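You operate a simulated robot arm through the tools that you are given. There is no shell and no other tool.

You are at the controls of a simulated two-armed robot. One attempt, no reset.

Task
Put the green brush on the bottom yellow shelf. Put the strainer brush on the third green shelf from the bottom away on the second blue shelf from the bottom. Fetch the white fuse and set it in the reject tray. Take the green module and leave it on top of the loop sheet. Take the cream module and put it on the rig table top. Take the pass tag and put it on the bottom blue shelf. Take the spare clapper and put it on the top yellow shelf. Do these in any order. Set down upright: green module, cream module.

Only the result counts: the job must be done as asked and must still hold three seconds after the hand-in. Knocking over, shifting, dropping, spilling or breaking anything else fails it. Flat cloth is picked up by pressing the open fingertips on it (5 to 10 N) and closing them slowly along it; thin cloth reads only 2 to 8 mm in the jaws.

Robot
Two 7-joint arms with two-finger parallel grippers on one trunk, on a base that moves. Base frame: it is fixed to the floor where the robot stands at the start and does not move with it; the origin is under the middle of the robot, x ahead of it, y to its left, z up. Units: m, degrees, N and s.
The left shoulder is at the start at [0.05, 0.165, 0.905], the right one opposite. With the tool pointing down near the work surface each hand reaches from about 0.1 to 0.6 m from the robot's upright axis, wherever it stands, measured 20 degrees to its own side. Places, roughly: bottom blue shelf [2, 3, 0.3]; bottom yellow shelf [0.8, 2.7, 0.3]; cream module [-2, 2, 1]; green brush (4x3x12 cm) [-0.3, 2.4, 0.4]; green module [-2, 1.75, 0.25]; loop sheet [-2.5, 0.5, 1.25]; pass tag [2.75, 3.25, 0.75]; reject tray [0, 2.5, 1.5]; rig table top (184x13 cm) [2.64, 0.7, 0.78]; second blue shelf [2, 3, 0.7]; spare clapper [2.5, 3, 0.75]; strainer brush (4x4x8 cm) [-0.7, 2.4, 1.1]; top yellow shelf [0.8, 2.7, 1.4]; white fuse [-1.5, 2, 0.25]. Payload 3.91 kg a hand.
The TCP of each hand is the grasp point between the finger pads, 0.03 m short of the fingertips. In the tool frame z runs along the fingers and y along their closing line. Largest opening 0.11 m; finger width 0.02, thickness 0.01; the body of the gripper, 0.048 by 0.112 m, starts 0.055 m behind the TCP.
Orientation is told as [roll, pitch, yaw] about the base's x, y, z axes, in that order, counted from this pose: with the fingers straight down and closing along the base's y, the tool's x points along the base's -x, its y along +y and its z along -z.

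Tools
- The arms move only by the tool servo_tool. It takes "left_plan", "right_plan" or both (then of equal length, played together; a hand with none holds still); each is a list of rows, each an object of numbers (a shift or turn left out is 0, a gripper value left out holds the last): "dx", "dy", "dz": the shift along the base's x, y, z in units of 40 mm (1.0 is 40 mm); "ax", "ay", "az": the turn, a rotation vector about the base's x, y, z in units of 5 degrees (1.0 is 5 degrees); "fingers": the opening, from 0 (shut) to 1 (fully open). In form: [{"dx": .., "dy": .., "dz": .., "ax": .., "ay": .., "az": .., "fingers": ..}, ...]. A call has 1 to 20 rows; each row shifts and turns the commanded pose from where the row before left it. A call with a number of a shift or a turn outside -1 to 1 is refused whole. Each row takes 0.2 s and may step no farther than 0.05 m and 8.6 degrees from the row before; otherwise, or with a gripper value out of range, the whole call is refused. Where a pose cannot be reached the arm comes as near as it can. A force on the tool above 40 N (or 10 N above the force at the start of the call, whichever is more), or a blocked arm, ends the call early, and 0.2 s more pass. The fingers move at their own pace (about 0.045 m/s each) and stop on an object; they squeeze with about 31 N. The grip force told is the motor's: it shows also when the fingers shut on nothing. Time passes only in rows, and 0.2 s behind the last, so rows that do not move let the fingers close. The reply holds the time, the measured pose of the TCP, the force on the tool along the base axes, the opening and the grip force, in the units named above and with some noise, with the torque about the TCP (base axes, N m) and any sound that the robot's microphone picked up, and new pictures: "pictures" is both (left out), scene, wrist or none (wrist: the cameras of the hands that moved).
- Cameras (640 x 400 px; columns grow to the right, rows downward): "scene" is now at [0.1146, 0.0051, 1.0659]; the picture's right is [0.07, -1.00, 0.00], its down [-0.65, -0.05, -0.76] and it looks along [0.75, 0.05, -0.66] (base axes); focal length 224 px, centre (320, 200). "left" rides on the left gripper at [0.072, -0.017, -0.103] in its tool frame; the picture's right is [0.23, 0.97, 0.00], its down [-0.76, 0.18, -0.62] and it looks along [-0.61, 0.14, 0.78] (tool axes); focal length 222 px, centre (320, 200). "right" rides on the right gripper at [0.072, 0.017, -0.103] in its tool frame; the picture's right is [-0.23, 0.97, 0.00], its down [-0.76, -0.18, -0.62] and it looks along [-0.61, -0.14, 0.78] (tool axes); focal length 222 px, centre (320, 200). There is no depth. A picture from a camera that has moved, and an enlarged one, comes with that camera's place and axes in the base frame and with its lens.
- lift_body(by): slides the trunk up (or, below 0, down) by that many m; the arms and the scene camera ride with it, the base frame stays. It gives what a move gives, with no picture.
- roll_base(legs): drives the robot by 1 to 6 legs, each [ahead, left, turn to the left] in m, m and degrees, along the robot's own axes; the way and the turn of a leg run together, so that a leg with both is an arc; at most 1.5 m and 180 degrees a leg. The arms and the cameras ride along, it lands a little off, and it stops where it bumps. It gives what a move gives, and a new picture of the scene camera.
- head_to(pan, tilt): turns the head with the scene camera to pan (to the left, within 80 degrees either way) and tilt (down, from -29 to 69), counted from straight ahead of the robot. It gives what a move gives, and a new picture of the scene camera.
- close_up(camera, box): a new picture of the part [left, top, right, bottom] of that camera's present view, enlarged. The clock stands still meanwhile.
- close_job(): hands the job in; it is judged then, once.

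Nothing tells you exact positions but the pictures and the camera data. Unless the task says otherwise, let go and move clear before handing in.

The tools are called after "Emit:" by a JSON object that holds its "method" and its "body". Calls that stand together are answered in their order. servo_tool: Moves the arms, as the interface text tells. Its arguments: {"type":"object","properties":{"left_plan":{"type":"array","items":{"type":"object","properties":{"dx":{"type":"number"},"dy":{"type":"number"},"dz":{"type":"number"},"ax":{"type":"number"},"ay":{"type":"number"},"az":{"type":"number"},"fingers":{"type":"number"}}}},"right_plan":{"type":"array","items":{"type":"object","properties":{"dx":{"type":"number"},"dy":{"type":"number"},"dz":{"type":"number"},"ax":{"type":"number"},"ay":{"type":"number"},"az":{"type":"number"},"fingers":{"type":"number"}}}},"pictures":{"type":"string","enum":["both","scene","wrist","none"]}},"required":[]} The other tools are called the same way: lift_body (by) moves the trunk up or down; roll_base (legs) drives the base; head_to (pan, tilt) turns the head that bears the scene camera; close_up (camera, box) takes an enlarged picture of a part of a camera's view; close_job () hands the job in.

At the start:

```text
time_s: 0.0
left_tool_pos: [0.4019, 0.1983, 0.6279]
left_tcp_rot: [0.0, 0.0, 0.0]
left_contact_force: [0.2, -0.2, 0.1]
left_wrist_torque: [0.05, 0.01, 0.0]
left_grip_width: 0.1099
left_grasp_force: 0.2
right_tool_pos: [0.3275, -0.1316, 0.5612]
right_tcp_rot: [0.0, 0.0, -0.1]
right_contact_force: [-0.3, -0.7, -0.3]
right_wrist_torque: [-0.01, -0.03, -0.02]
right_grip_width: 0.1102
right_grasp_force: 0.2
trunk travel left (down, up): [-0.125, 0.378]
robot x, y, heading: [-0.003, 0.0034, 0.1]
head pan, tilt (commanded): [4.1, 40.9]
```

scene: 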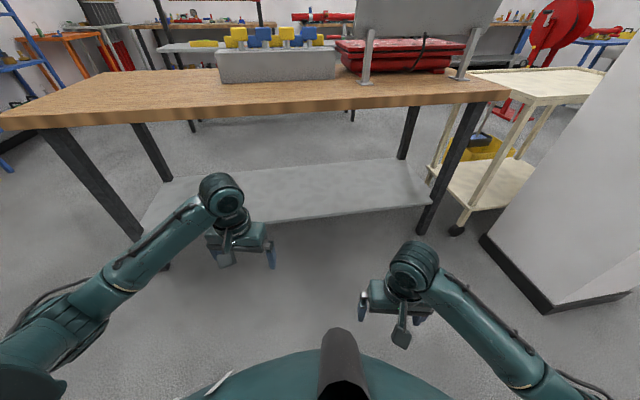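
right: 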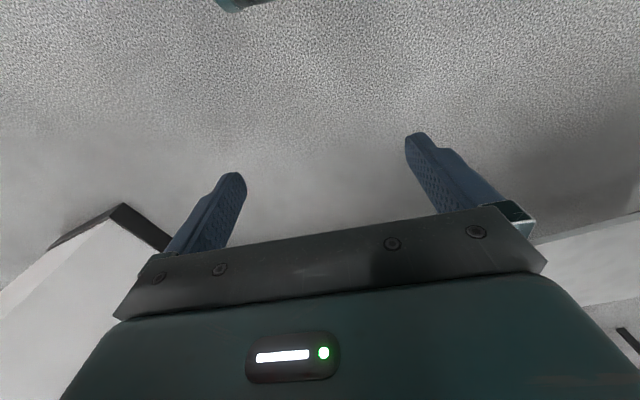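
left: 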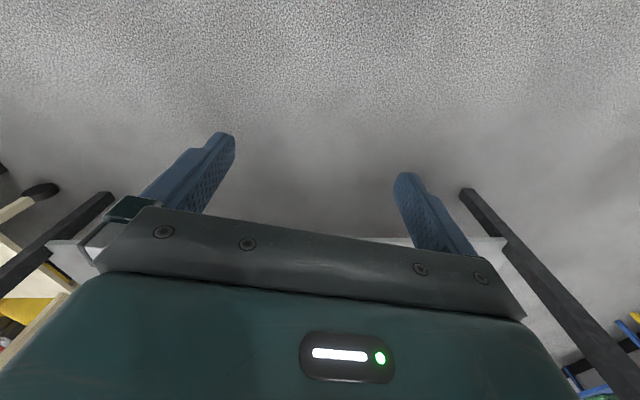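

I see a workbench ahead with a rack of plugs and a red case, a cart at right, and blue and orange shelving in the distance at left. I will look around with the head first before moving anything.

Emit:
{"method": "head_to", "body": {"pan": 0, "tilt": 10}}

Emit:
{"method": "head_to", "body": {"pan": 75, "tilt": 10}}

Emit:
{"method": "head_to", "body": {"pan": -75, "tilt": 10}}

```text
time_s: 1.0
left_tool_pos: [0.4025, 0.1975, 0.6269]
left_tcp_rot: [0.0, -0.1, 0.0]
left_contact_force: [1.0, -0.7, 0.7]
left_wrist_torque: [0.0, -0.01, 0.0]
left_grip_width: 0.1102
left_grasp_force: 0.1
right_tool_pos: [0.3273, -0.13, 0.5614]
right_tcp_rot: [0.0, 0.0, 0.0]
right_contact_force: [0.4, -0.5, -0.4]
right_wrist_torque: [-0.04, -0.01, 0.01]
right_grip_width: 0.1101
right_grasp_force: 0.1
trunk travel left (down, up): [-0.125, 0.378]
robot x, y, heading: [-0.0015, -0.0038, -0.1]
head pan, tilt (commanded): [0.0, 10.0]
camera scene: at [0.1235, -0.0009, 1.1149], right [0.0, -1.0, 0.0], down [-0.17, 0.0, -0.98], along [0.98, 0.0, -0.17], focal length 224 px, centre (320, 200)
```

scene: 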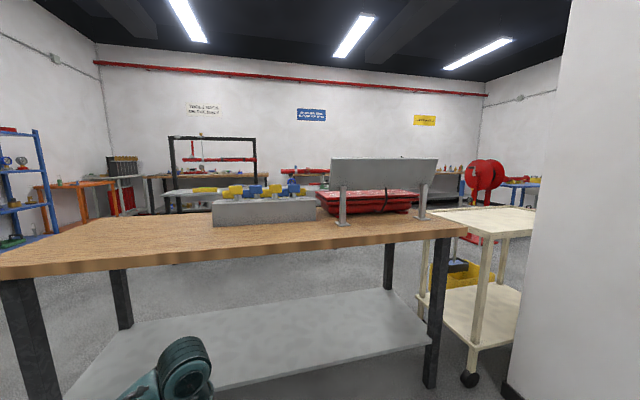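

```text
time_s: 2.4
left_tool_pos: [0.4018, 0.1976, 0.6283]
left_tcp_rot: [0.1, 0.0, 0.0]
left_contact_force: [0.0, -0.1, -0.7]
left_wrist_torque: [-0.01, -0.01, -0.01]
left_grip_width: 0.1103
left_grasp_force: 0.1
right_tool_pos: [0.3279, -0.1298, 0.5617]
right_tcp_rot: [-0.1, 0.0, 0.0]
right_contact_force: [0.8, -1.3, 0.4]
right_wrist_torque: [0.02, -0.02, 0.0]
right_grip_width: 0.11
right_grasp_force: 0.0
trunk travel left (down, up): [-0.125, 0.378]
robot x, y, heading: [0.0036, 0.0037, -0.3]
head pan, tilt (commanded): [75.0, 10.0]
camera scene: at [0.0546, 0.0889, 1.115], right [0.97, -0.26, 0.0], down [-0.05, -0.17, -0.98], along [0.26, 0.95, -0.17], focal length 224 px, centre (320, 200)
```

scene: 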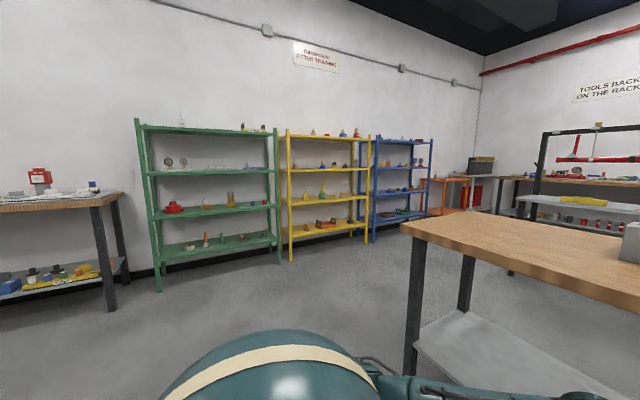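

```text
time_s: 4.8
left_tool_pos: [0.402, 0.1967, 0.6286]
left_tcp_rot: [-0.1, 0.0, 0.0]
left_contact_force: [-0.2, 0.8, -1.0]
left_wrist_torque: [0.0, -0.02, -0.03]
left_grip_width: 0.1103
left_grasp_force: 0.2
right_tool_pos: [0.3267, -0.1307, 0.562]
right_tcp_rot: [0.1, -0.1, 0.0]
right_contact_force: [-0.2, 0.0, -0.8]
right_wrist_torque: [0.03, -0.03, -0.01]
right_grip_width: 0.1098
right_grasp_force: 0.1
trunk travel left (down, up): [-0.125, 0.378]
robot x, y, heading: [0.001, -0.0035, -0.1]
head pan, tilt (commanded): [-75.0, 10.0]
camera scene: at [0.0546, -0.0907, 1.115], right [-0.97, -0.26, 0.0], down [-0.04, 0.17, -0.98], along [0.26, -0.95, -0.17], focal length 224 px, centre (320, 200)
```

scene: 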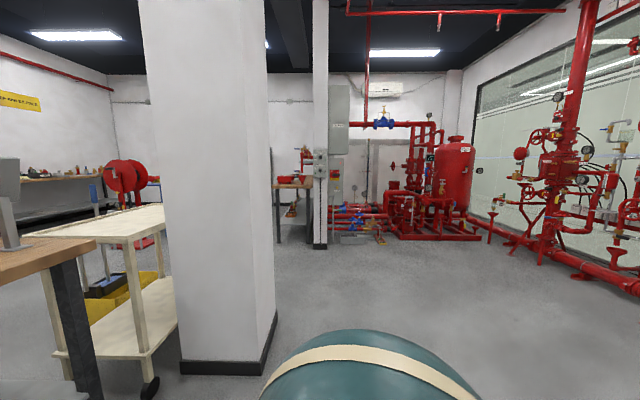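

I see green, yellow and blue shelf units along the left wall (y about 2.5) and another bench left of them. I will turn the robot left to survey the other side of the room.

Emit:
{"method": "roll_base", "body": {"legs": [[0, 0, 90]]}}

Emit:
{"method": "head_to", "body": {"pan": 0, "tilt": 10}}

Emit:
{"method": "head_to", "body": {"pan": 60, "tilt": 10}}

Emit:
{"method": "head_to", "body": {"pan": -45, "tilt": 10}}

```text
time_s: 9.0
left_tool_pos: [-0.1959, 0.4033, 0.6272]
left_tcp_rot: [-0.1, 0.0, 89.8]
left_contact_force: [0.8, 0.7, 1.0]
left_wrist_torque: [-0.02, 0.01, -0.01]
left_grip_width: 0.11
left_grasp_force: 0.1
right_tool_pos: [0.1314, 0.3269, 0.5606]
right_tcp_rot: [0.0, 0.0, 90.0]
right_contact_force: [0.2, 0.1, 0.2]
right_wrist_torque: [-0.04, -0.01, 0.01]
right_grip_width: 0.1101
right_grasp_force: 0.1
trunk travel left (down, up): [-0.125, 0.378]
robot x, y, heading: [-0.0006, 0.0018, 90.0]
head pan, tilt (commanded): [-75.0, 10.0]
camera scene: at [0.0911, 0.0523, 1.115], right [0.26, -0.97, 0.0], down [-0.17, -0.04, -0.98], along [0.95, 0.25, -0.17], focal length 224 px, centre (320, 200)
```

scene: 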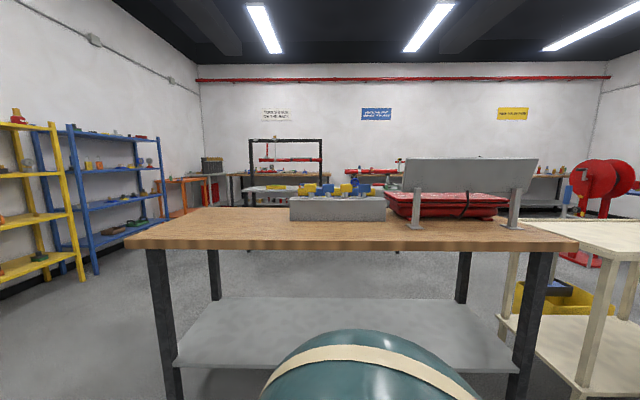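

```text
time_s: 10.5
left_tool_pos: [-0.1965, 0.4024, 0.6282]
left_tcp_rot: [0.1, 0.0, 89.9]
left_contact_force: [-0.4, -0.6, 0.4]
left_wrist_torque: [0.0, 0.0, 0.0]
left_grip_width: 0.1101
left_grasp_force: 0.1
right_tool_pos: [0.1316, 0.3273, 0.5621]
right_tcp_rot: [0.0, 0.0, 89.9]
right_contact_force: [-0.6, 0.9, 0.0]
right_wrist_torque: [0.03, -0.01, 0.0]
right_grip_width: 0.1101
right_grasp_force: 0.0
trunk travel left (down, up): [-0.125, 0.378]
robot x, y, heading: [0.0003, -0.0006, 89.8]
head pan, tilt (commanded): [0.0, 10.0]
camera scene: at [0.0015, 0.1214, 1.115], right [1.0, 0.0, 0.0], down [0.0, -0.17, -0.98], along [0.0, 0.98, -0.17], focal length 224 px, centre (320, 200)
```

scene: 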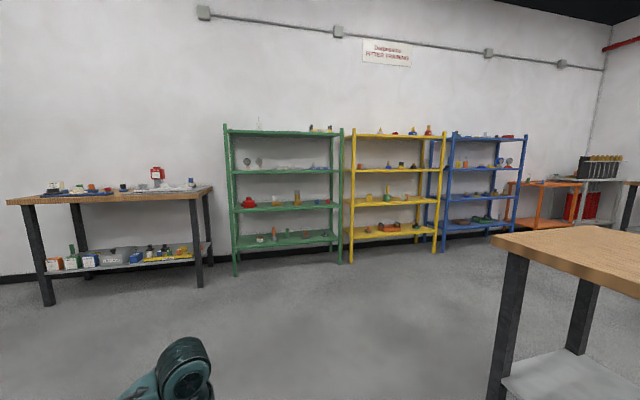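

```text
time_s: 11.8
left_tool_pos: [-0.1976, 0.402, 0.6276]
left_tcp_rot: [0.0, 0.0, 89.9]
left_contact_force: [-0.4, 0.3, 0.4]
left_wrist_torque: [0.03, 0.02, 0.02]
left_grip_width: 0.11
left_grasp_force: 0.2
right_tool_pos: [0.1305, 0.327, 0.5614]
right_tcp_rot: [0.1, 0.0, 89.8]
right_contact_force: [0.0, 0.0, -0.4]
right_wrist_torque: [-0.02, -0.03, -0.01]
right_grip_width: 0.11
right_grasp_force: 0.1
trunk travel left (down, up): [-0.125, 0.378]
robot x, y, heading: [0.0033, 0.0018, 89.8]
head pan, tilt (commanded): [60.0, 10.0]
camera scene: at [-0.0791, 0.0751, 1.115], right [0.5, 0.86, 0.0], down [0.15, -0.09, -0.98], along [-0.85, 0.49, -0.17], focal length 224 px, centre (320, 200)
```

scene: 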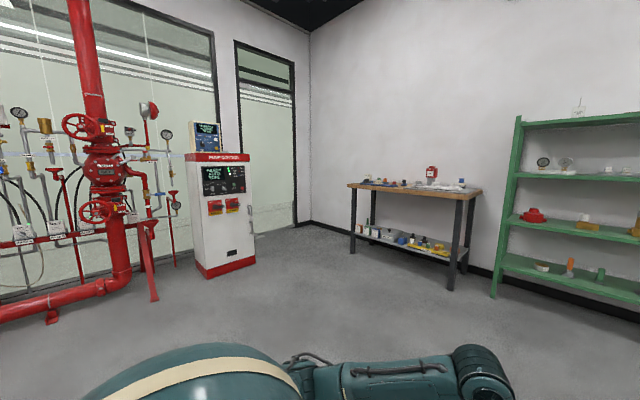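

```text
time_s: 13.6
left_tool_pos: [-0.1973, 0.403, 0.6279]
left_tcp_rot: [0.1, 0.1, 90.0]
left_contact_force: [-0.6, 0.2, 0.4]
left_wrist_torque: [0.0, 0.03, -0.02]
left_grip_width: 0.1102
left_grasp_force: 0.1
right_tool_pos: [0.1317, 0.3275, 0.5612]
right_tcp_rot: [0.0, 0.0, 89.9]
right_contact_force: [-0.2, -0.2, 0.0]
right_wrist_torque: [-0.02, -0.02, -0.03]
right_grip_width: 0.1101
right_grasp_force: 0.1
trunk travel left (down, up): [-0.125, 0.378]
robot x, y, heading: [-0.0004, 0.0032, 89.9]
head pan, tilt (commanded): [-45.0, 10.0]
camera scene: at [0.0671, 0.0941, 1.115], right [0.71, -0.71, 0.0], down [-0.12, -0.12, -0.98], along [0.7, 0.7, -0.17], focal length 224 px, centre (320, 200)
```

scene: 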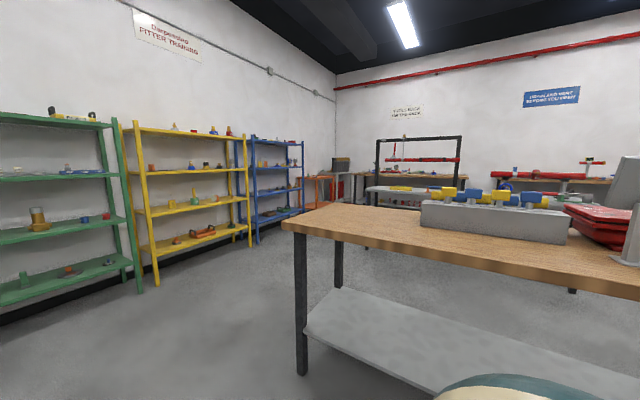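

The bench with the modules is at about x -2 to -1.3, y 2; the pump control cabinet with the loop sheet at x -2.5. I will take close-ups of the shelves and the bench to identify things.

Emit:
{"method": "head_to", "body": {"pan": 0, "tilt": 10}}

Emit:
{"method": "close_up", "body": {"camera": "scene", "box": [220, 110, 350, 270]}}

Emit:
{"method": "close_up", "body": {"camera": "scene", "box": [340, 110, 450, 260]}}

Emit:
{"method": "close_up", "body": {"camera": "scene", "box": [430, 120, 640, 250]}}

Emit:
{"method": "close_up", "body": {"camera": "scene", "box": [0, 150, 220, 300]}}

```text
time_s: 14.7
left_tool_pos: [-0.1966, 0.4023, 0.6278]
left_tcp_rot: [0.0, 0.0, 89.9]
left_contact_force: [-0.6, -0.1, -1.0]
left_wrist_torque: [0.0, 0.0, 0.02]
left_grip_width: 0.1102
left_grasp_force: 0.0
right_tool_pos: [0.1298, 0.3276, 0.5617]
right_tcp_rot: [0.0, -0.1, 89.9]
right_contact_force: [-0.2, -0.5, -0.1]
right_wrist_torque: [-0.02, 0.02, 0.02]
right_grip_width: 0.1099
right_grasp_force: 0.1
trunk travel left (down, up): [-0.125, 0.378]
robot x, y, heading: [-0.0002, -0.0049, 89.7]
head pan, tilt (commanded): [0.0, 10.0]
camera scene: at [0.0015, 0.1214, 1.115], right [1.0, 0.0, 0.0], down [0.0, -0.17, -0.98], along [0.0, 0.98, -0.17], focal length 224 px, centre (320, 200)
```

scene: 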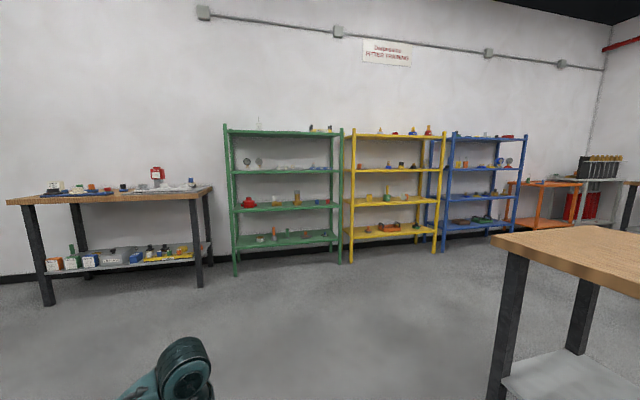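

```text
2.50 times, centred on (285, 190) of scene
camera zoom: at [0.0015, 0.1214, 1.115], right [1.0, 0.0, 0.0], down [0.0, -0.17, -0.98], along [0.0, 0.98, -0.17], focal length 560 px, centre (408, 225)
```

zoom: 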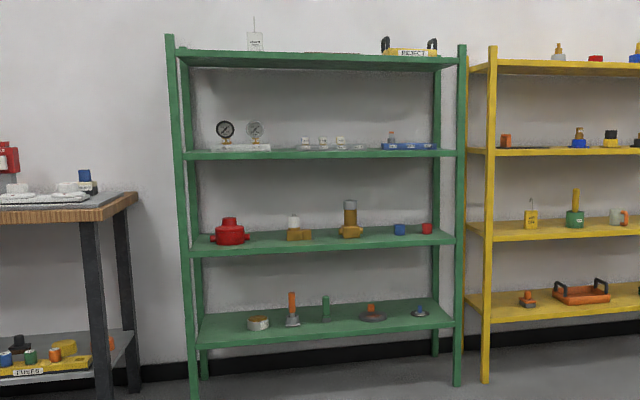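

```text
2.67 times, centred on (395, 185) of scene
camera zoom: at [0.0015, 0.1214, 1.115], right [1.0, 0.0, 0.0], down [0.0, -0.17, -0.98], along [0.0, 0.98, -0.17], focal length 598 px, centre (120, 240)
```

zoom: 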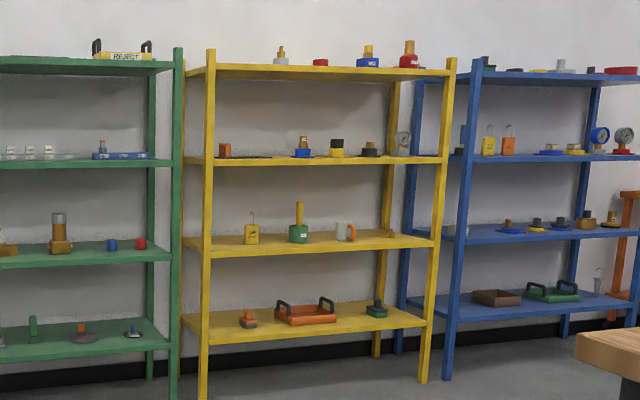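

```text
3.05 times, centred on (535, 185) of scene
camera zoom: at [0.0015, 0.1214, 1.115], right [1.0, 0.0, 0.0], down [0.0, -0.17, -0.98], along [0.0, 0.98, -0.17], focal length 683 px, centre (-335, 246)
```

zoom: 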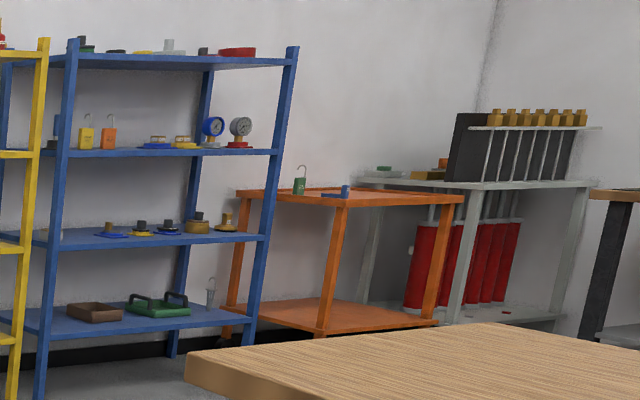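

```text
2.67 times, centred on (110, 225) of scene
camera zoom: at [0.0015, 0.1214, 1.115], right [1.0, 0.0, 0.0], down [0.0, -0.17, -0.98], along [0.0, 0.98, -0.17], focal length 598 px, centre (880, 133)
```

zoom: 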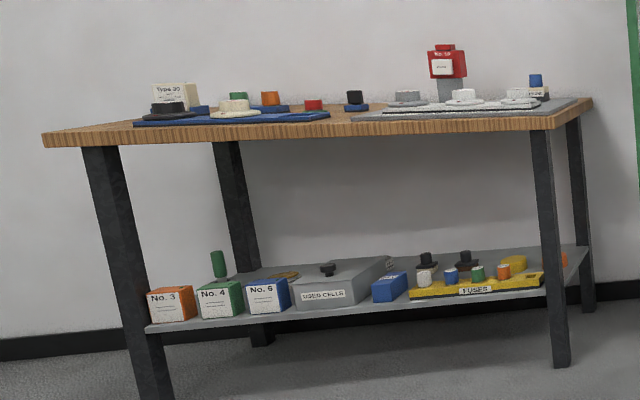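

The shelf row is angled about 14° to the base frame (left end nearer). I take the green upright thing on the bottom green shelf near x -0.35 as the green brush; the fuses tray, No. 4 green box and the cream "Type 30" box are on the left bench; tags are on the orange table. I will drive toward the green shelf for a closer look.

Emit:
{"method": "roll_base", "body": {"legs": [[1.1, 0.35, 0], [0, 0, 14]]}}

Emit:
{"method": "head_to", "body": {"pan": 0, "tilt": 20}}

```text
time_s: 21.4
left_tool_pos: [-0.6364, 1.4459, 0.6284]
left_tcp_rot: [0.0, -0.1, 103.7]
left_contact_force: [-0.7, 0.0, -0.6]
left_wrist_torque: [0.0, 0.02, -0.02]
left_grip_width: 0.1099
left_grasp_force: 0.2
right_tool_pos: [-0.2997, 1.4523, 0.5625]
right_tcp_rot: [0.0, 0.1, 103.6]
right_contact_force: [0.2, 0.3, -0.2]
right_wrist_torque: [-0.05, 0.01, -0.01]
right_grip_width: 0.1101
right_grasp_force: 0.0
trunk travel left (down, up): [-0.125, 0.378]
robot x, y, heading: [-0.3508, 1.1011, 103.6]
head pan, tilt (commanded): [0.0, 10.0]
camera scene: at [-0.3768, 1.2205, 1.115], right [0.97, 0.24, 0.0], down [0.04, -0.17, -0.98], along [-0.23, 0.96, -0.17], focal length 224 px, centre (320, 200)
```

scene: 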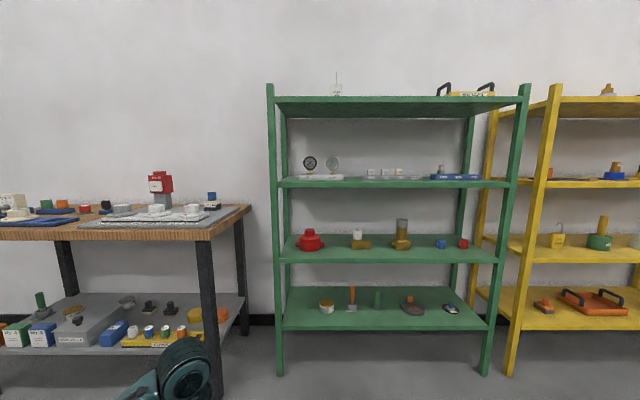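

```text
time_s: 22.2
left_tool_pos: [-0.6358, 1.4469, 0.6277]
left_tcp_rot: [0.0, 0.0, 103.6]
left_contact_force: [-0.2, 0.2, 0.7]
left_wrist_torque: [-0.02, -0.01, 0.0]
left_grip_width: 0.11
left_grasp_force: 0.1
right_tool_pos: [-0.2995, 1.4517, 0.5622]
right_tcp_rot: [0.0, 0.1, 103.8]
right_contact_force: [-0.2, -0.1, 0.6]
right_wrist_torque: [0.0, 0.02, -0.01]
right_grip_width: 0.1097
right_grasp_force: 0.0
trunk travel left (down, up): [-0.125, 0.378]
robot x, y, heading: [-0.3492, 1.1033, 103.6]
head pan, tilt (commanded): [0.0, 20.0]
camera scene: at [-0.3769, 1.2206, 1.0988], right [0.97, 0.24, 0.0], down [0.08, -0.33, -0.94], along [-0.22, 0.91, -0.34], focal length 224 px, centre (320, 200)
```

scene: 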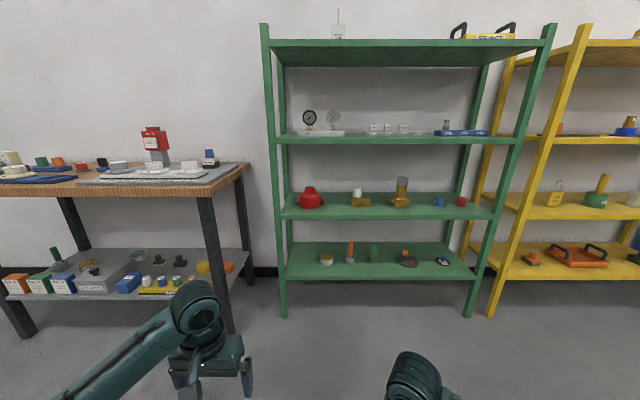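

The green shelf is now square ahead. I take close-ups of its shelves to identify the brushes.

Emit:
{"method": "close_up", "body": {"camera": "scene", "box": [270, 90, 510, 220]}}

Emit:
{"method": "close_up", "body": {"camera": "scene", "box": [270, 220, 500, 330]}}

Emit:
{"method": "close_up", "body": {"camera": "scene", "box": [310, 95, 410, 150]}}

Emit:
{"method": "close_up", "body": {"camera": "scene", "box": [400, 95, 500, 150]}}

```text
2.67 times, centred on (390, 155) of scene
camera zoom: at [-0.3769, 1.2206, 1.0988], right [0.97, 0.24, 0.0], down [0.08, -0.33, -0.94], along [-0.22, 0.91, -0.34], focal length 598 px, centre (133, 320)
```

zoom: 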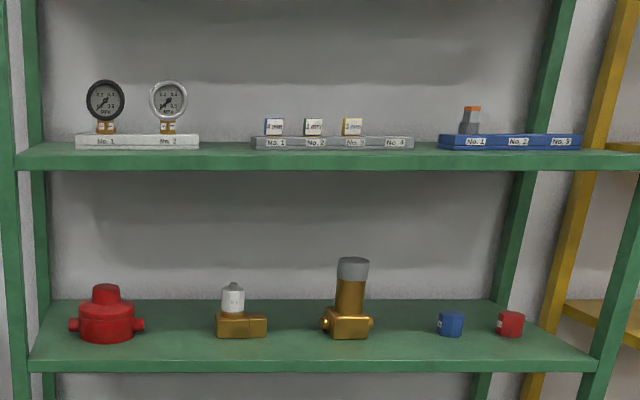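

```text
2.78 times, centred on (385, 275) of scene
camera zoom: at [-0.3769, 1.2206, 1.0988], right [0.97, 0.24, 0.0], down [0.08, -0.33, -0.94], along [-0.22, 0.91, -0.34], focal length 624 px, centre (139, -9)
```

zoom: 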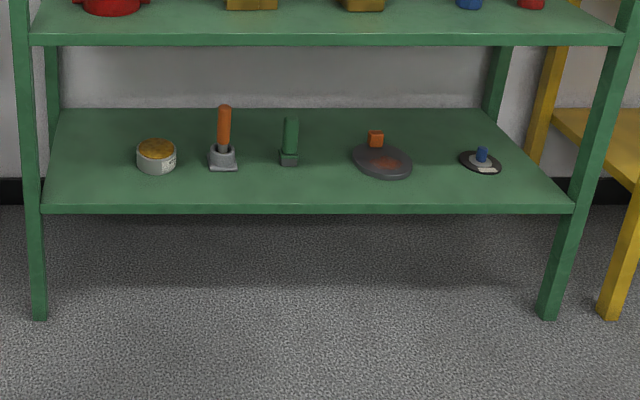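

```text
6.40 times, centred on (360, 122) of scene
camera zoom: at [-0.3769, 1.2206, 1.0988], right [0.97, 0.24, 0.0], down [0.08, -0.33, -0.94], along [-0.22, 0.91, -0.34], focal length 1434 px, centre (64, 696)
```

zoom: 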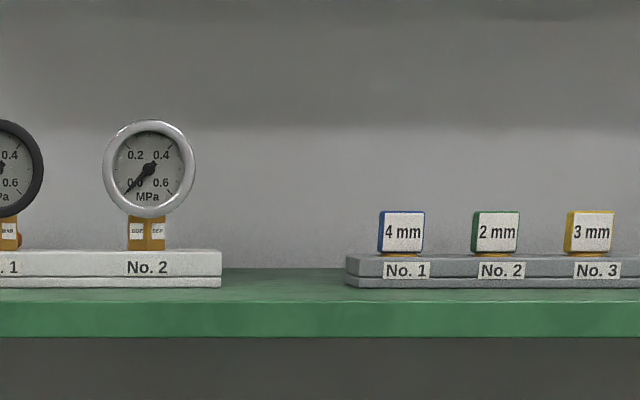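

```text
6.40 times, centred on (450, 122) of scene
camera zoom: at [-0.3769, 1.2206, 1.0988], right [0.97, 0.24, 0.0], down [0.08, -0.33, -0.94], along [-0.22, 0.91, -0.34], focal length 1434 px, centre (-512, 696)
```

zoom: 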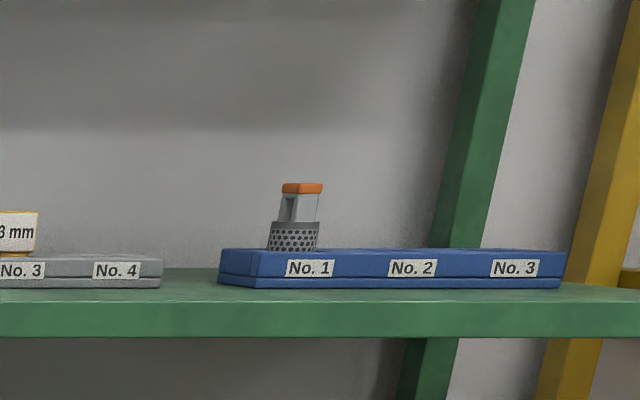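

The third green shelf holds gauges, a plate rack and a strainer; something reddish hides behind gauge No. 1 at the rough place of the strainer brush (-0.7, 2.4). I will raise the trunk and look from above.

Emit:
{"method": "lift_body", "body": {"by": 0.25}}

Emit:
{"method": "close_up", "body": {"camera": "scene", "box": [250, 100, 550, 290]}}

Emit:
{"method": "close_up", "body": {"camera": "scene", "box": [270, 150, 390, 220]}}

```text
time_s: 24.8
left_tool_pos: [-0.6386, 1.4467, 0.8787]
left_tcp_rot: [0.0, 0.0, 103.7]
left_contact_force: [-0.1, -0.3, -0.3]
left_wrist_torque: [0.01, 0.01, -0.03]
left_grip_width: 0.1098
left_grasp_force: 0.1
right_tool_pos: [-0.3008, 1.4524, 0.8117]
right_tcp_rot: [0.1, 0.0, 103.6]
right_contact_force: [-0.1, 1.0, 0.0]
right_wrist_torque: [0.0, -0.03, -0.02]
right_grip_width: 0.1101
right_grasp_force: 0.0
trunk travel left (down, up): [-0.375, 0.128]
robot x, y, heading: [-0.3479, 1.1031, 103.6]
head pan, tilt (commanded): [0.0, 20.0]
```

```text
2.11 times, centred on (400, 195) of scene
camera zoom: at [-0.3769, 1.2207, 1.3487], right [0.97, 0.24, 0.0], down [0.08, -0.33, -0.94], along [-0.22, 0.91, -0.34], focal length 472 px, centre (152, 210)
```

zoom: 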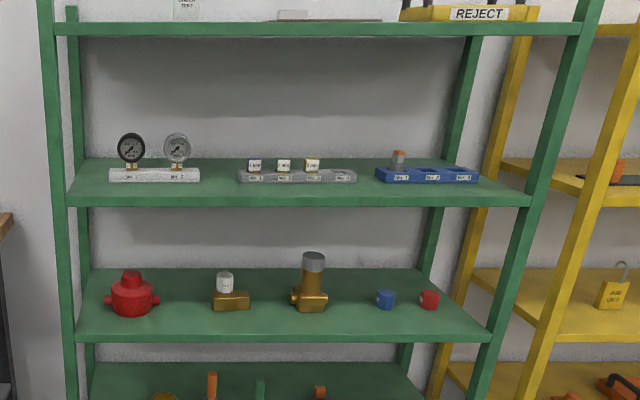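

```text
5.33 times, centred on (330, 185) of scene
camera zoom: at [-0.3769, 1.2207, 1.3487], right [0.97, 0.24, 0.0], down [0.08, -0.33, -0.94], along [-0.22, 0.91, -0.34], focal length 1195 px, centre (267, 280)
```

zoom: 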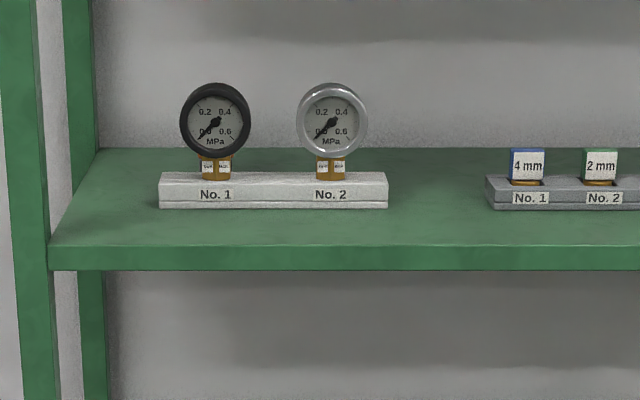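

The brush is fully hidden behind gauge No. 1 from here. I will shift right to see behind the gauge.

Emit:
{"method": "roll_base", "body": {"legs": [[0, -0.6, 0]]}}

Emit:
{"method": "head_to", "body": {"pan": 40, "tilt": 10}}

Emit:
{"method": "close_up", "body": {"camera": "scene", "box": [220, 150, 420, 270]}}

```text
time_s: 30.5
left_tool_pos: [-0.0555, 1.5883, 0.8779]
left_tcp_rot: [0.0, 0.0, 103.5]
left_contact_force: [0.8, 0.0, 0.7]
left_wrist_torque: [-0.01, -0.01, 0.01]
left_grip_width: 0.1103
left_grasp_force: 0.1
right_tool_pos: [0.2823, 1.592, 0.8114]
right_tcp_rot: [0.0, -0.1, 103.5]
right_contact_force: [0.3, 0.6, -0.3]
right_wrist_torque: [0.02, -0.02, -0.01]
right_grip_width: 0.1098
right_grasp_force: 0.0
trunk travel left (down, up): [-0.375, 0.128]
robot x, y, heading: [0.2323, 1.2459, 103.5]
head pan, tilt (commanded): [0.0, 20.0]
camera scene: at [0.204, 1.3613, 1.3487], right [0.97, 0.23, 0.0], down [0.08, -0.33, -0.94], along [-0.22, 0.91, -0.34], focal length 224 px, centre (320, 200)
```

scene: 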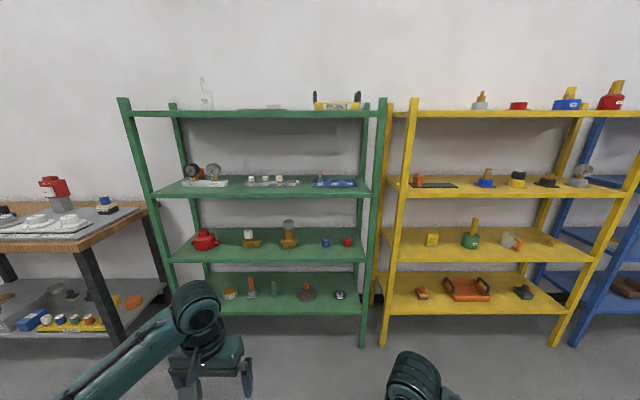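

```text
time_s: 31.5
left_tool_pos: [-0.0544, 1.5874, 0.8791]
left_tcp_rot: [-0.1, 0.0, 103.6]
left_contact_force: [0.2, 0.5, -0.3]
left_wrist_torque: [0.01, 0.01, 0.06]
left_grip_width: 0.11
left_grasp_force: 0.0
right_tool_pos: [0.2815, 1.5911, 0.8117]
right_tcp_rot: [0.0, 0.0, 103.6]
right_contact_force: [0.9, -0.9, -0.4]
right_wrist_torque: [0.02, 0.01, 0.01]
right_grip_width: 0.1099
right_grasp_force: 0.1
trunk travel left (down, up): [-0.375, 0.128]
robot x, y, heading: [0.2326, 1.2435, 103.5]
head pan, tilt (commanded): [40.0, 10.0]
camera scene: at [0.1509, 1.3261, 1.365], right [0.6, 0.8, 0.0], down [0.14, -0.1, -0.98], along [-0.79, 0.59, -0.17], focal length 224 px, centre (320, 200)
```

scene: 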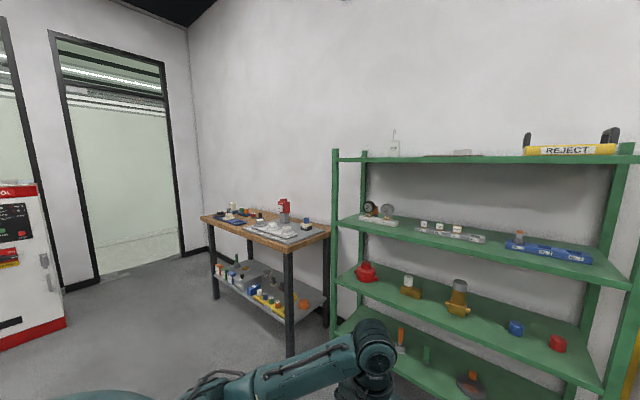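

```text
3.20 times, centred on (320, 210) of scene
camera zoom: at [0.1509, 1.3261, 1.365], right [0.6, 0.8, 0.0], down [0.14, -0.1, -0.98], along [-0.79, 0.59, -0.17], focal length 717 px, centre (320, 168)
```

zoom: 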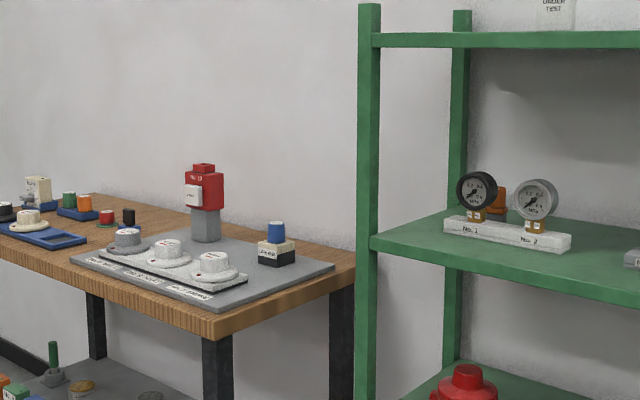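

Emit:
{"method": "close_up", "body": {"camera": "scene", "box": [350, 185, 420, 240]}}

Emit:
{"method": "close_up", "body": {"camera": "scene", "box": [480, 110, 640, 200]}}

Emit:
{"method": "close_up", "body": {"camera": "scene", "box": [200, 190, 330, 340]}}

```text
7.27 times, centred on (385, 212) of scene
camera zoom: at [0.1509, 1.3261, 1.365], right [0.6, 0.8, 0.0], down [0.14, -0.1, -0.98], along [-0.79, 0.59, -0.17], focal length 1630 px, centre (-153, 109)
```

zoom: 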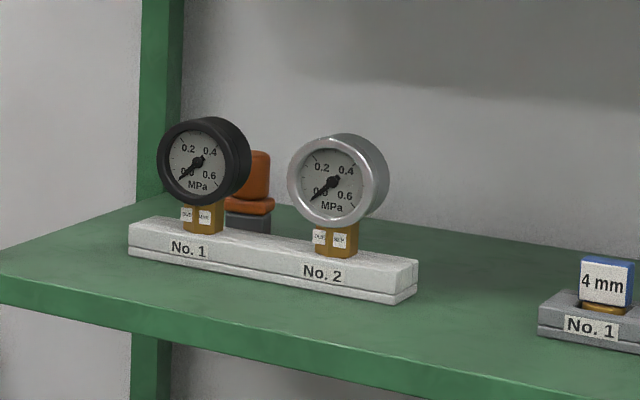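

```text
4.00 times, centred on (560, 155) of scene
camera zoom: at [0.1509, 1.3261, 1.365], right [0.6, 0.8, 0.0], down [0.14, -0.1, -0.98], along [-0.79, 0.59, -0.17], focal length 896 px, centre (-640, 380)
```

zoom: 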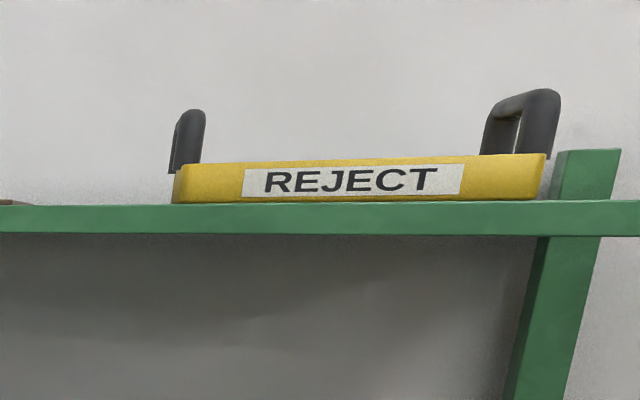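

```text
2.67 times, centred on (265, 265) of scene
camera zoom: at [0.1509, 1.3261, 1.365], right [0.6, 0.8, 0.0], down [0.14, -0.1, -0.98], along [-0.79, 0.59, -0.17], focal length 598 px, centre (467, 27)
```

zoom: 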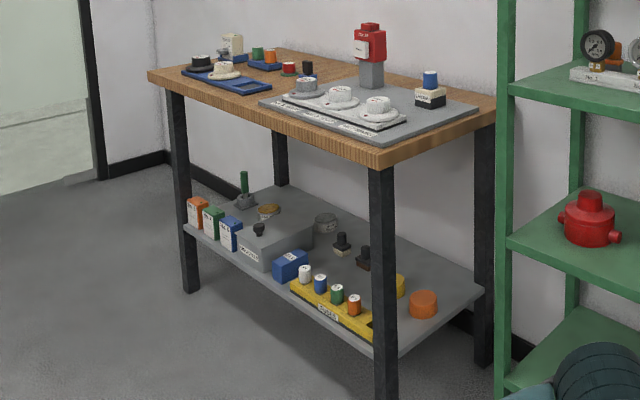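

Behind gauge No. 1 is an orange-handled grey brush, about (-0.72, 2.42), which I take as the strainer brush. Now I test pitching the right hand to point forward, watching with the scene camera.

Emit:
{"method": "head_to", "body": {"pan": -20, "tilt": 45}}

Emit:
{"method": "servo_tool", "body": {"right_plan": [{"dx": -0.06, "dy": 0.25, "ax": 0.972, "ay": 0.233}, {"dx": -0.06, "dy": 0.25, "ax": 0.972, "ay": 0.233}, {"dx": -0.06, "dy": 0.25, "ax": 0.972, "ay": 0.233}, {"dx": -0.06, "dy": 0.25, "ax": 0.972, "ay": 0.233}, {"dx": -0.06, "dy": 0.25, "ax": 0.972, "ay": 0.233}, {"dx": -0.06, "dy": 0.25, "ax": 0.972, "ay": 0.233}, {"dx": -0.06, "dy": 0.25, "ax": 0.972, "ay": 0.233}, {"dx": -0.06, "dy": 0.25, "ax": 0.972, "ay": 0.233}, {"dx": -0.06, "dy": 0.25, "ax": 0.972, "ay": 0.233}, {"dx": -0.06, "dy": 0.25, "ax": 0.972, "ay": 0.233}, {"dx": -0.06, "dy": 0.25, "ax": 0.972, "ay": 0.233}, {"dx": -0.06, "dy": 0.25, "ax": 0.972, "ay": 0.233}, {"dx": -0.06, "dy": 0.25, "ax": 0.972, "ay": 0.233}, {"dx": -0.06, "dy": 0.25, "ax": 0.972, "ay": 0.233}, {"dx": -0.06, "dy": 0.25, "ax": 0.972, "ay": 0.233}, {"dx": -0.06, "dy": 0.25, "ax": 0.972, "ay": 0.233}, {"dx": -0.06, "dy": 0.25, "ax": 0.972, "ay": 0.233}, {"dx": -0.06, "dy": 0.25, "ax": 0.972, "ay": 0.233}], "pictures": "both"}}

```text
time_s: 32.8
left_tool_pos: [-0.0546, 1.587, 0.8781]
left_tcp_rot: [0.0, 0.0, 103.6]
left_contact_force: [0.0, 0.4, -0.1]
left_wrist_torque: [-0.02, 0.01, 0.0]
left_grip_width: 0.1099
left_grasp_force: 0.0
right_tool_pos: [0.2807, 1.5928, 0.8118]
right_tcp_rot: [0.0, 0.0, 103.5]
right_contact_force: [-0.4, 0.6, 0.2]
right_wrist_torque: [-0.02, -0.01, 0.04]
right_grip_width: 0.1104
right_grasp_force: 0.1
trunk travel left (down, up): [-0.375, 0.128]
robot x, y, heading: [0.2347, 1.2447, 103.8]
head pan, tilt (commanded): [-20.0, 45.0]
camera scene: at [0.2348, 1.3515, 1.3101], right [0.99, -0.11, 0.0], down [-0.08, -0.7, -0.71], along [0.08, 0.7, -0.71], focal length 224 px, centre (320, 200)
```

scene: 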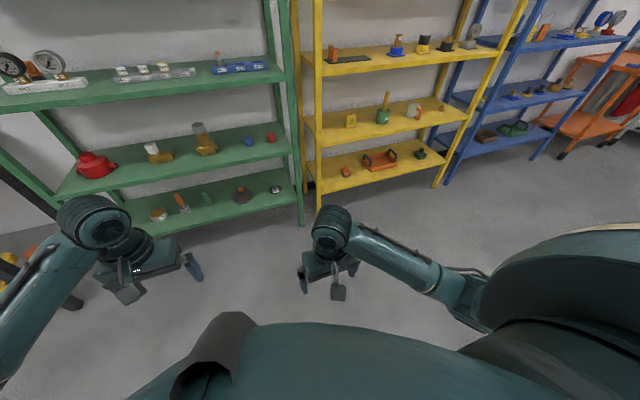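

```text
time_s: 36.8
left_tool_pos: [-0.0554, 1.5877, 0.8782]
left_tcp_rot: [0.1, 0.0, 103.4]
left_contact_force: [1.0, 0.6, 0.3]
left_wrist_torque: [0.03, -0.04, -0.02]
left_grip_width: 0.1098
left_grasp_force: 0.0
right_tool_pos: [0.2756, 1.7727, 0.7992]
right_tcp_rot: [-68.8, -83.7, 171.9]
right_contact_force: [0.5, 0.0, -0.4]
right_wrist_torque: [-0.01, -0.03, 0.01]
right_grip_width: 0.1103
right_grasp_force: 0.0
right hand out of reach, approached as far as the arm can: row 18
trunk travel left (down, up): [-0.375, 0.128]
robot x, y, heading: [0.2284, 1.2406, 103.7]
head pan, tilt (commanded): [-20.0, 45.0]
stopped in row 18 (right hand): the arm was blocked; the commanded pose is now the measured one
camera scene: at [0.235, 1.3515, 1.31], right [0.99, -0.11, 0.0], down [-0.08, -0.7, -0.71], along [0.08, 0.7, -0.71], focal length 224 px, centre (320, 200)
camera right: at [0.2907, 1.6684, 0.7301], right [-0.97, -0.22, 0.13], down [0.23, -0.55, 0.8], along [-0.1, 0.8, 0.59], focal length 222 px, centre (320, 200)
```

scene: 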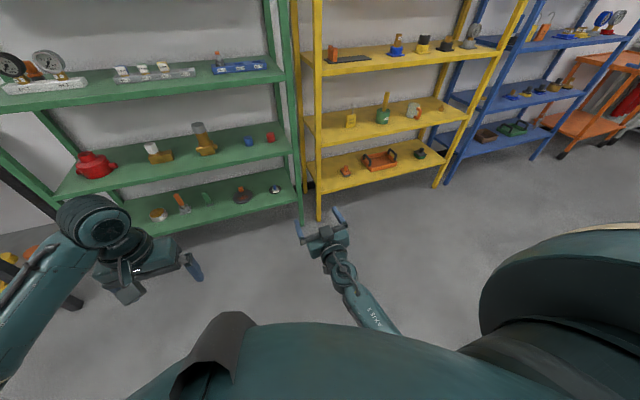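
right: 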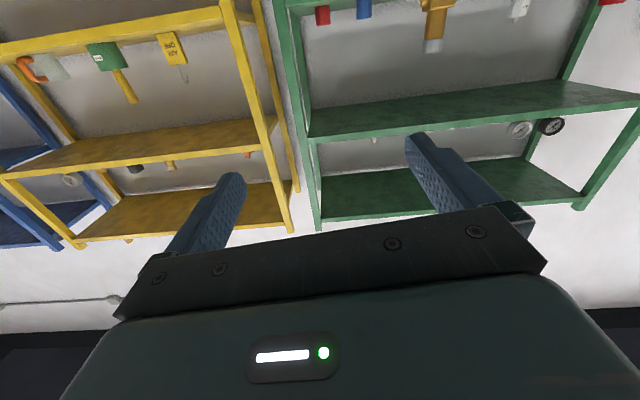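

The hand reaches nearly horizontal. I will look closely at the hands to learn their shape (camera bracket) before planning tight reaches.

Emit:
{"method": "close_up", "body": {"camera": "scene", "box": [60, 190, 220, 310]}}

Emit:
{"method": "close_up", "body": {"camera": "scene", "box": [270, 190, 420, 330]}}

Emit:
{"method": "close_up", "body": {"camera": "scene", "box": [0, 30, 280, 230]}}

```text
3.33 times, centred on (140, 250) of scene
camera zoom: at [0.235, 1.3515, 1.31], right [0.99, -0.11, 0.0], down [-0.08, -0.7, -0.71], along [0.08, 0.7, -0.71], focal length 747 px, centre (920, 33)
```

zoom: 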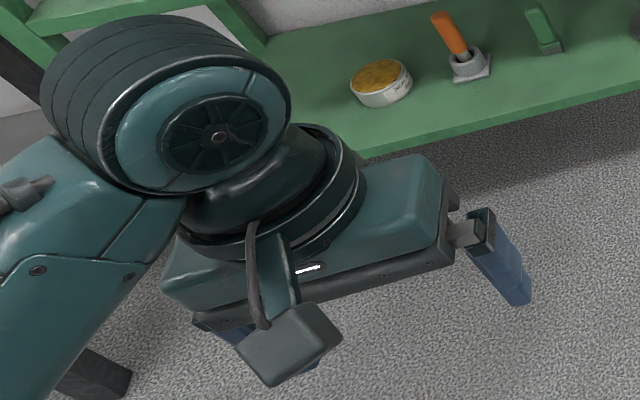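

```text
2.86 times, centred on (345, 260) of scene
camera zoom: at [0.235, 1.3515, 1.31], right [0.99, -0.11, 0.0], down [-0.08, -0.7, -0.71], along [0.08, 0.7, -0.71], focal length 640 px, centre (249, 29)
```

zoom: 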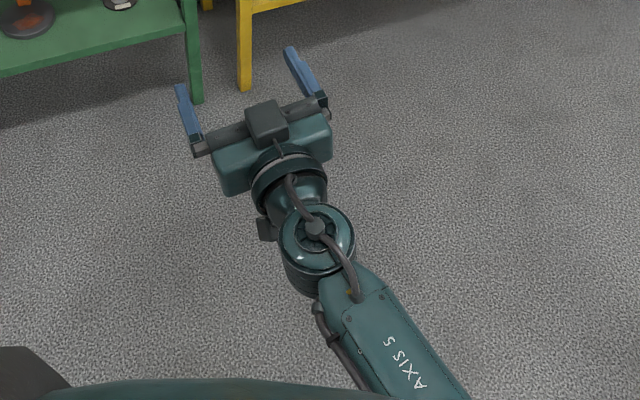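

```text
2.00 times, centred on (140, 130) of scene
camera zoom: at [0.235, 1.3515, 1.31], right [0.99, -0.11, 0.0], down [-0.08, -0.7, -0.71], along [0.08, 0.7, -0.71], focal length 448 px, centre (680, 340)
```

zoom: 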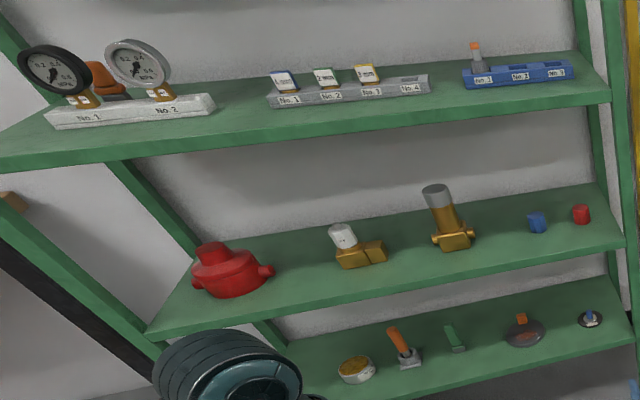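

Both hands carry a camera box on one side. I will look straight down to judge the base's footprint.

Emit:
{"method": "head_to", "body": {"pan": 0, "tilt": 69}}

```text
time_s: 37.7
left_tool_pos: [-0.0551, 1.5876, 0.8775]
left_tcp_rot: [0.0, 0.0, 103.6]
left_contact_force: [-0.1, -0.4, -1.9]
left_wrist_torque: [0.01, -0.01, 0.05]
left_grip_width: 0.1098
left_grasp_force: 0.1
right_tool_pos: [0.2769, 1.7739, 0.7994]
right_tcp_rot: [-68.7, -83.8, 171.7]
right_contact_force: [-0.4, 0.6, -0.2]
right_wrist_torque: [0.01, -0.01, 0.01]
right_grip_width: 0.1098
right_grasp_force: 0.1
trunk travel left (down, up): [-0.375, 0.128]
robot x, y, heading: [0.2336, 1.2448, 103.6]
head pan, tilt (commanded): [0.0, 68.8]
camera scene: at [0.2126, 1.3252, 1.2812], right [0.97, 0.23, 0.0], down [0.22, -0.91, -0.36], along [-0.08, 0.35, -0.93], focal length 224 px, centre (320, 200)
```

scene: 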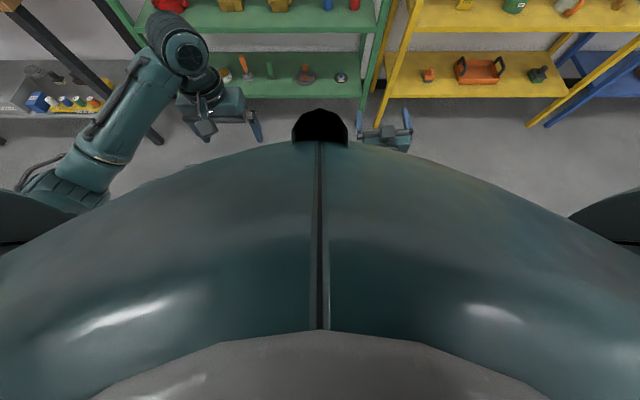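

I will fold the right hand back down, since I plan to reach the strainer brush with the left hand from the right side behind the gauges.

Emit:
{"method": "servo_tool", "body": {"right_plan": [{"dx": 0.06, "dy": -0.25, "ax": -0.972, "ay": -0.233}, {"dx": 0.06, "dy": -0.25, "ax": -0.972, "ay": -0.233}, {"dx": 0.06, "dy": -0.25, "ax": -0.972, "ay": -0.233}, {"dx": 0.06, "dy": -0.25, "ax": -0.972, "ay": -0.233}, {"dx": 0.06, "dy": -0.25, "ax": -0.972, "ay": -0.233}, {"dx": 0.06, "dy": -0.25, "ax": -0.972, "ay": -0.233}, {"dx": 0.06, "dy": -0.25, "ax": -0.972, "ay": -0.233}, {"dx": 0.06, "dy": -0.25, "ax": -0.972, "ay": -0.233}, {"dx": 0.06, "dy": -0.25, "ax": -0.972, "ay": -0.233}, {"dx": 0.06, "dy": -0.25, "ax": -0.972, "ay": -0.233}, {"dx": 0.06, "dy": -0.25, "ax": -0.972, "ay": -0.233}, {"dx": 0.06, "dy": -0.25, "ax": -0.972, "ay": -0.233}, {"dx": 0.06, "dy": -0.25, "ax": -0.972, "ay": -0.233}, {"dx": 0.06, "dy": -0.25, "ax": -0.972, "ay": -0.233}, {"dx": 0.06, "dy": -0.25, "ax": -0.972, "ay": -0.233}, {"dx": 0.06, "dy": -0.25, "ax": -0.972, "ay": -0.233}, {"dx": 0.06, "dy": -0.25, "ax": -0.972, "ay": -0.233}], "left_plan": [{"az": -1}, {"az": -1}, {"az": -1}, {"az": -1}, {"az": -1}, {"az": -1}, {"az": -1}, {"az": -1}, {"az": -1}, {"az": -1}, {"az": -1}, {"az": -1}, {"az": -1}, {"az": -1}, {"az": -1}, {"az": -1}, {"az": -1}], "pictures": "scene"}}

```text
time_s: 38.1
left_tool_pos: [-0.0558, 1.5864, 0.8776]
left_tcp_rot: [0.1, 0.0, 99.2]
left_contact_force: [0.3, 0.5, -0.4]
left_wrist_torque: [0.01, -0.01, 0.03]
left_grip_width: 0.11
left_grasp_force: 0.0
right_tool_pos: [0.3633, 1.7808, 0.7885]
right_tcp_rot: [-72.4, -64.4, 178.7]
right_contact_force: [-0.1, -0.2, -0.9]
right_wrist_torque: [0.01, -0.01, -0.02]
right_grip_width: 0.11
right_grasp_force: 0.1
trunk travel left (down, up): [-0.375, 0.128]
robot x, y, heading: [0.2322, 1.2435, 103.8]
head pan, tilt (commanded): [0.0, 68.8]
stopped in row 2 (right hand): the arm was blocked; the commanded pose is now the measured one
camera scene: at [0.212, 1.3251, 1.2811], right [0.97, 0.23, 0.0], down [0.22, -0.91, -0.36], along [-0.08, 0.35, -0.93], focal length 224 px, centre (320, 200)
```

scene: 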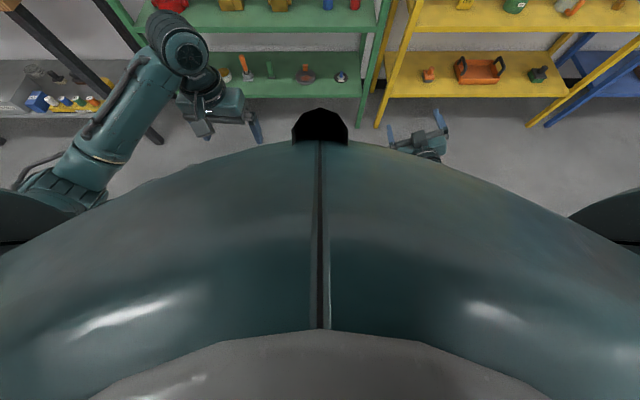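

The right arm was blocked, probably touching the body. I look at it before moving further.

Emit:
{"method": "head_to", "body": {"pan": -40, "tilt": 55}}

```text
time_s: 39.2
left_tool_pos: [-0.0544, 1.588, 0.8781]
left_tcp_rot: [0.1, -0.1, 99.0]
left_contact_force: [-0.1, -0.8, 0.1]
left_wrist_torque: [-0.01, 0.03, 0.02]
left_grip_width: 0.11
left_grasp_force: 0.0
right_tool_pos: [0.363, 1.7808, 0.789]
right_tcp_rot: [-72.4, -64.5, 178.7]
right_contact_force: [-1.1, 0.0, -0.5]
right_wrist_torque: [0.0, 0.0, -0.01]
right_grip_width: 0.11
right_grasp_force: 0.1
trunk travel left (down, up): [-0.375, 0.128]
robot x, y, heading: [0.2319, 1.2429, 103.4]
head pan, tilt (commanded): [-40.0, 55.0]
camera scene: at [0.2578, 1.3352, 1.2966], right [0.9, -0.45, 0.0], down [-0.37, -0.73, -0.57], along [0.26, 0.51, -0.82], focal length 224 px, centre (320, 200)
```

scene: 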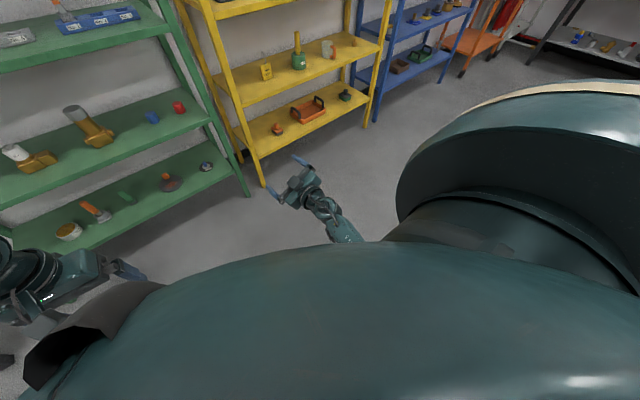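

The right forearm is tucked under the chest. I move the right hand outward and ahead to free it, then pitch it down.

Emit:
{"method": "servo_tool", "body": {"right_plan": [{"dx": 0.5, "dy": 0.25, "dz": 0.2}, {"dx": 0.5, "dy": 0.25, "dz": 0.2}, {"dx": 0.5, "dy": 0.25, "dz": 0.2}, {"dx": 0.5, "dy": 0.25, "dz": 0.2}], "pictures": "scene"}}

```text
time_s: 40.2
left_tool_pos: [-0.0543, 1.5882, 0.8784]
left_tcp_rot: [0.1, -0.1, 98.9]
left_contact_force: [0.1, -1.3, 0.4]
left_wrist_torque: [0.0, 0.01, 0.01]
left_grip_width: 0.1098
left_grasp_force: 0.0
right_tool_pos: [0.4497, 1.8177, 0.8189]
right_tcp_rot: [-71.8, -63.1, 178.2]
right_contact_force: [0.3, 0.5, -0.2]
right_wrist_torque: [0.04, 0.01, 0.02]
right_grip_width: 0.1099
right_grasp_force: 0.1
trunk travel left (down, up): [-0.375, 0.128]
robot x, y, heading: [0.2304, 1.2419, 103.4]
head pan, tilt (commanded): [-40.0, 55.0]
camera scene: at [0.2578, 1.3353, 1.2966], right [0.89, -0.45, 0.0], down [-0.37, -0.73, -0.57], along [0.26, 0.51, -0.82], focal length 224 px, centre (320, 200)
```

scene: 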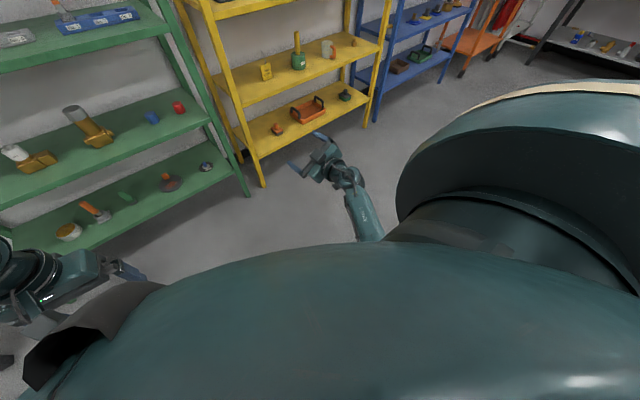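

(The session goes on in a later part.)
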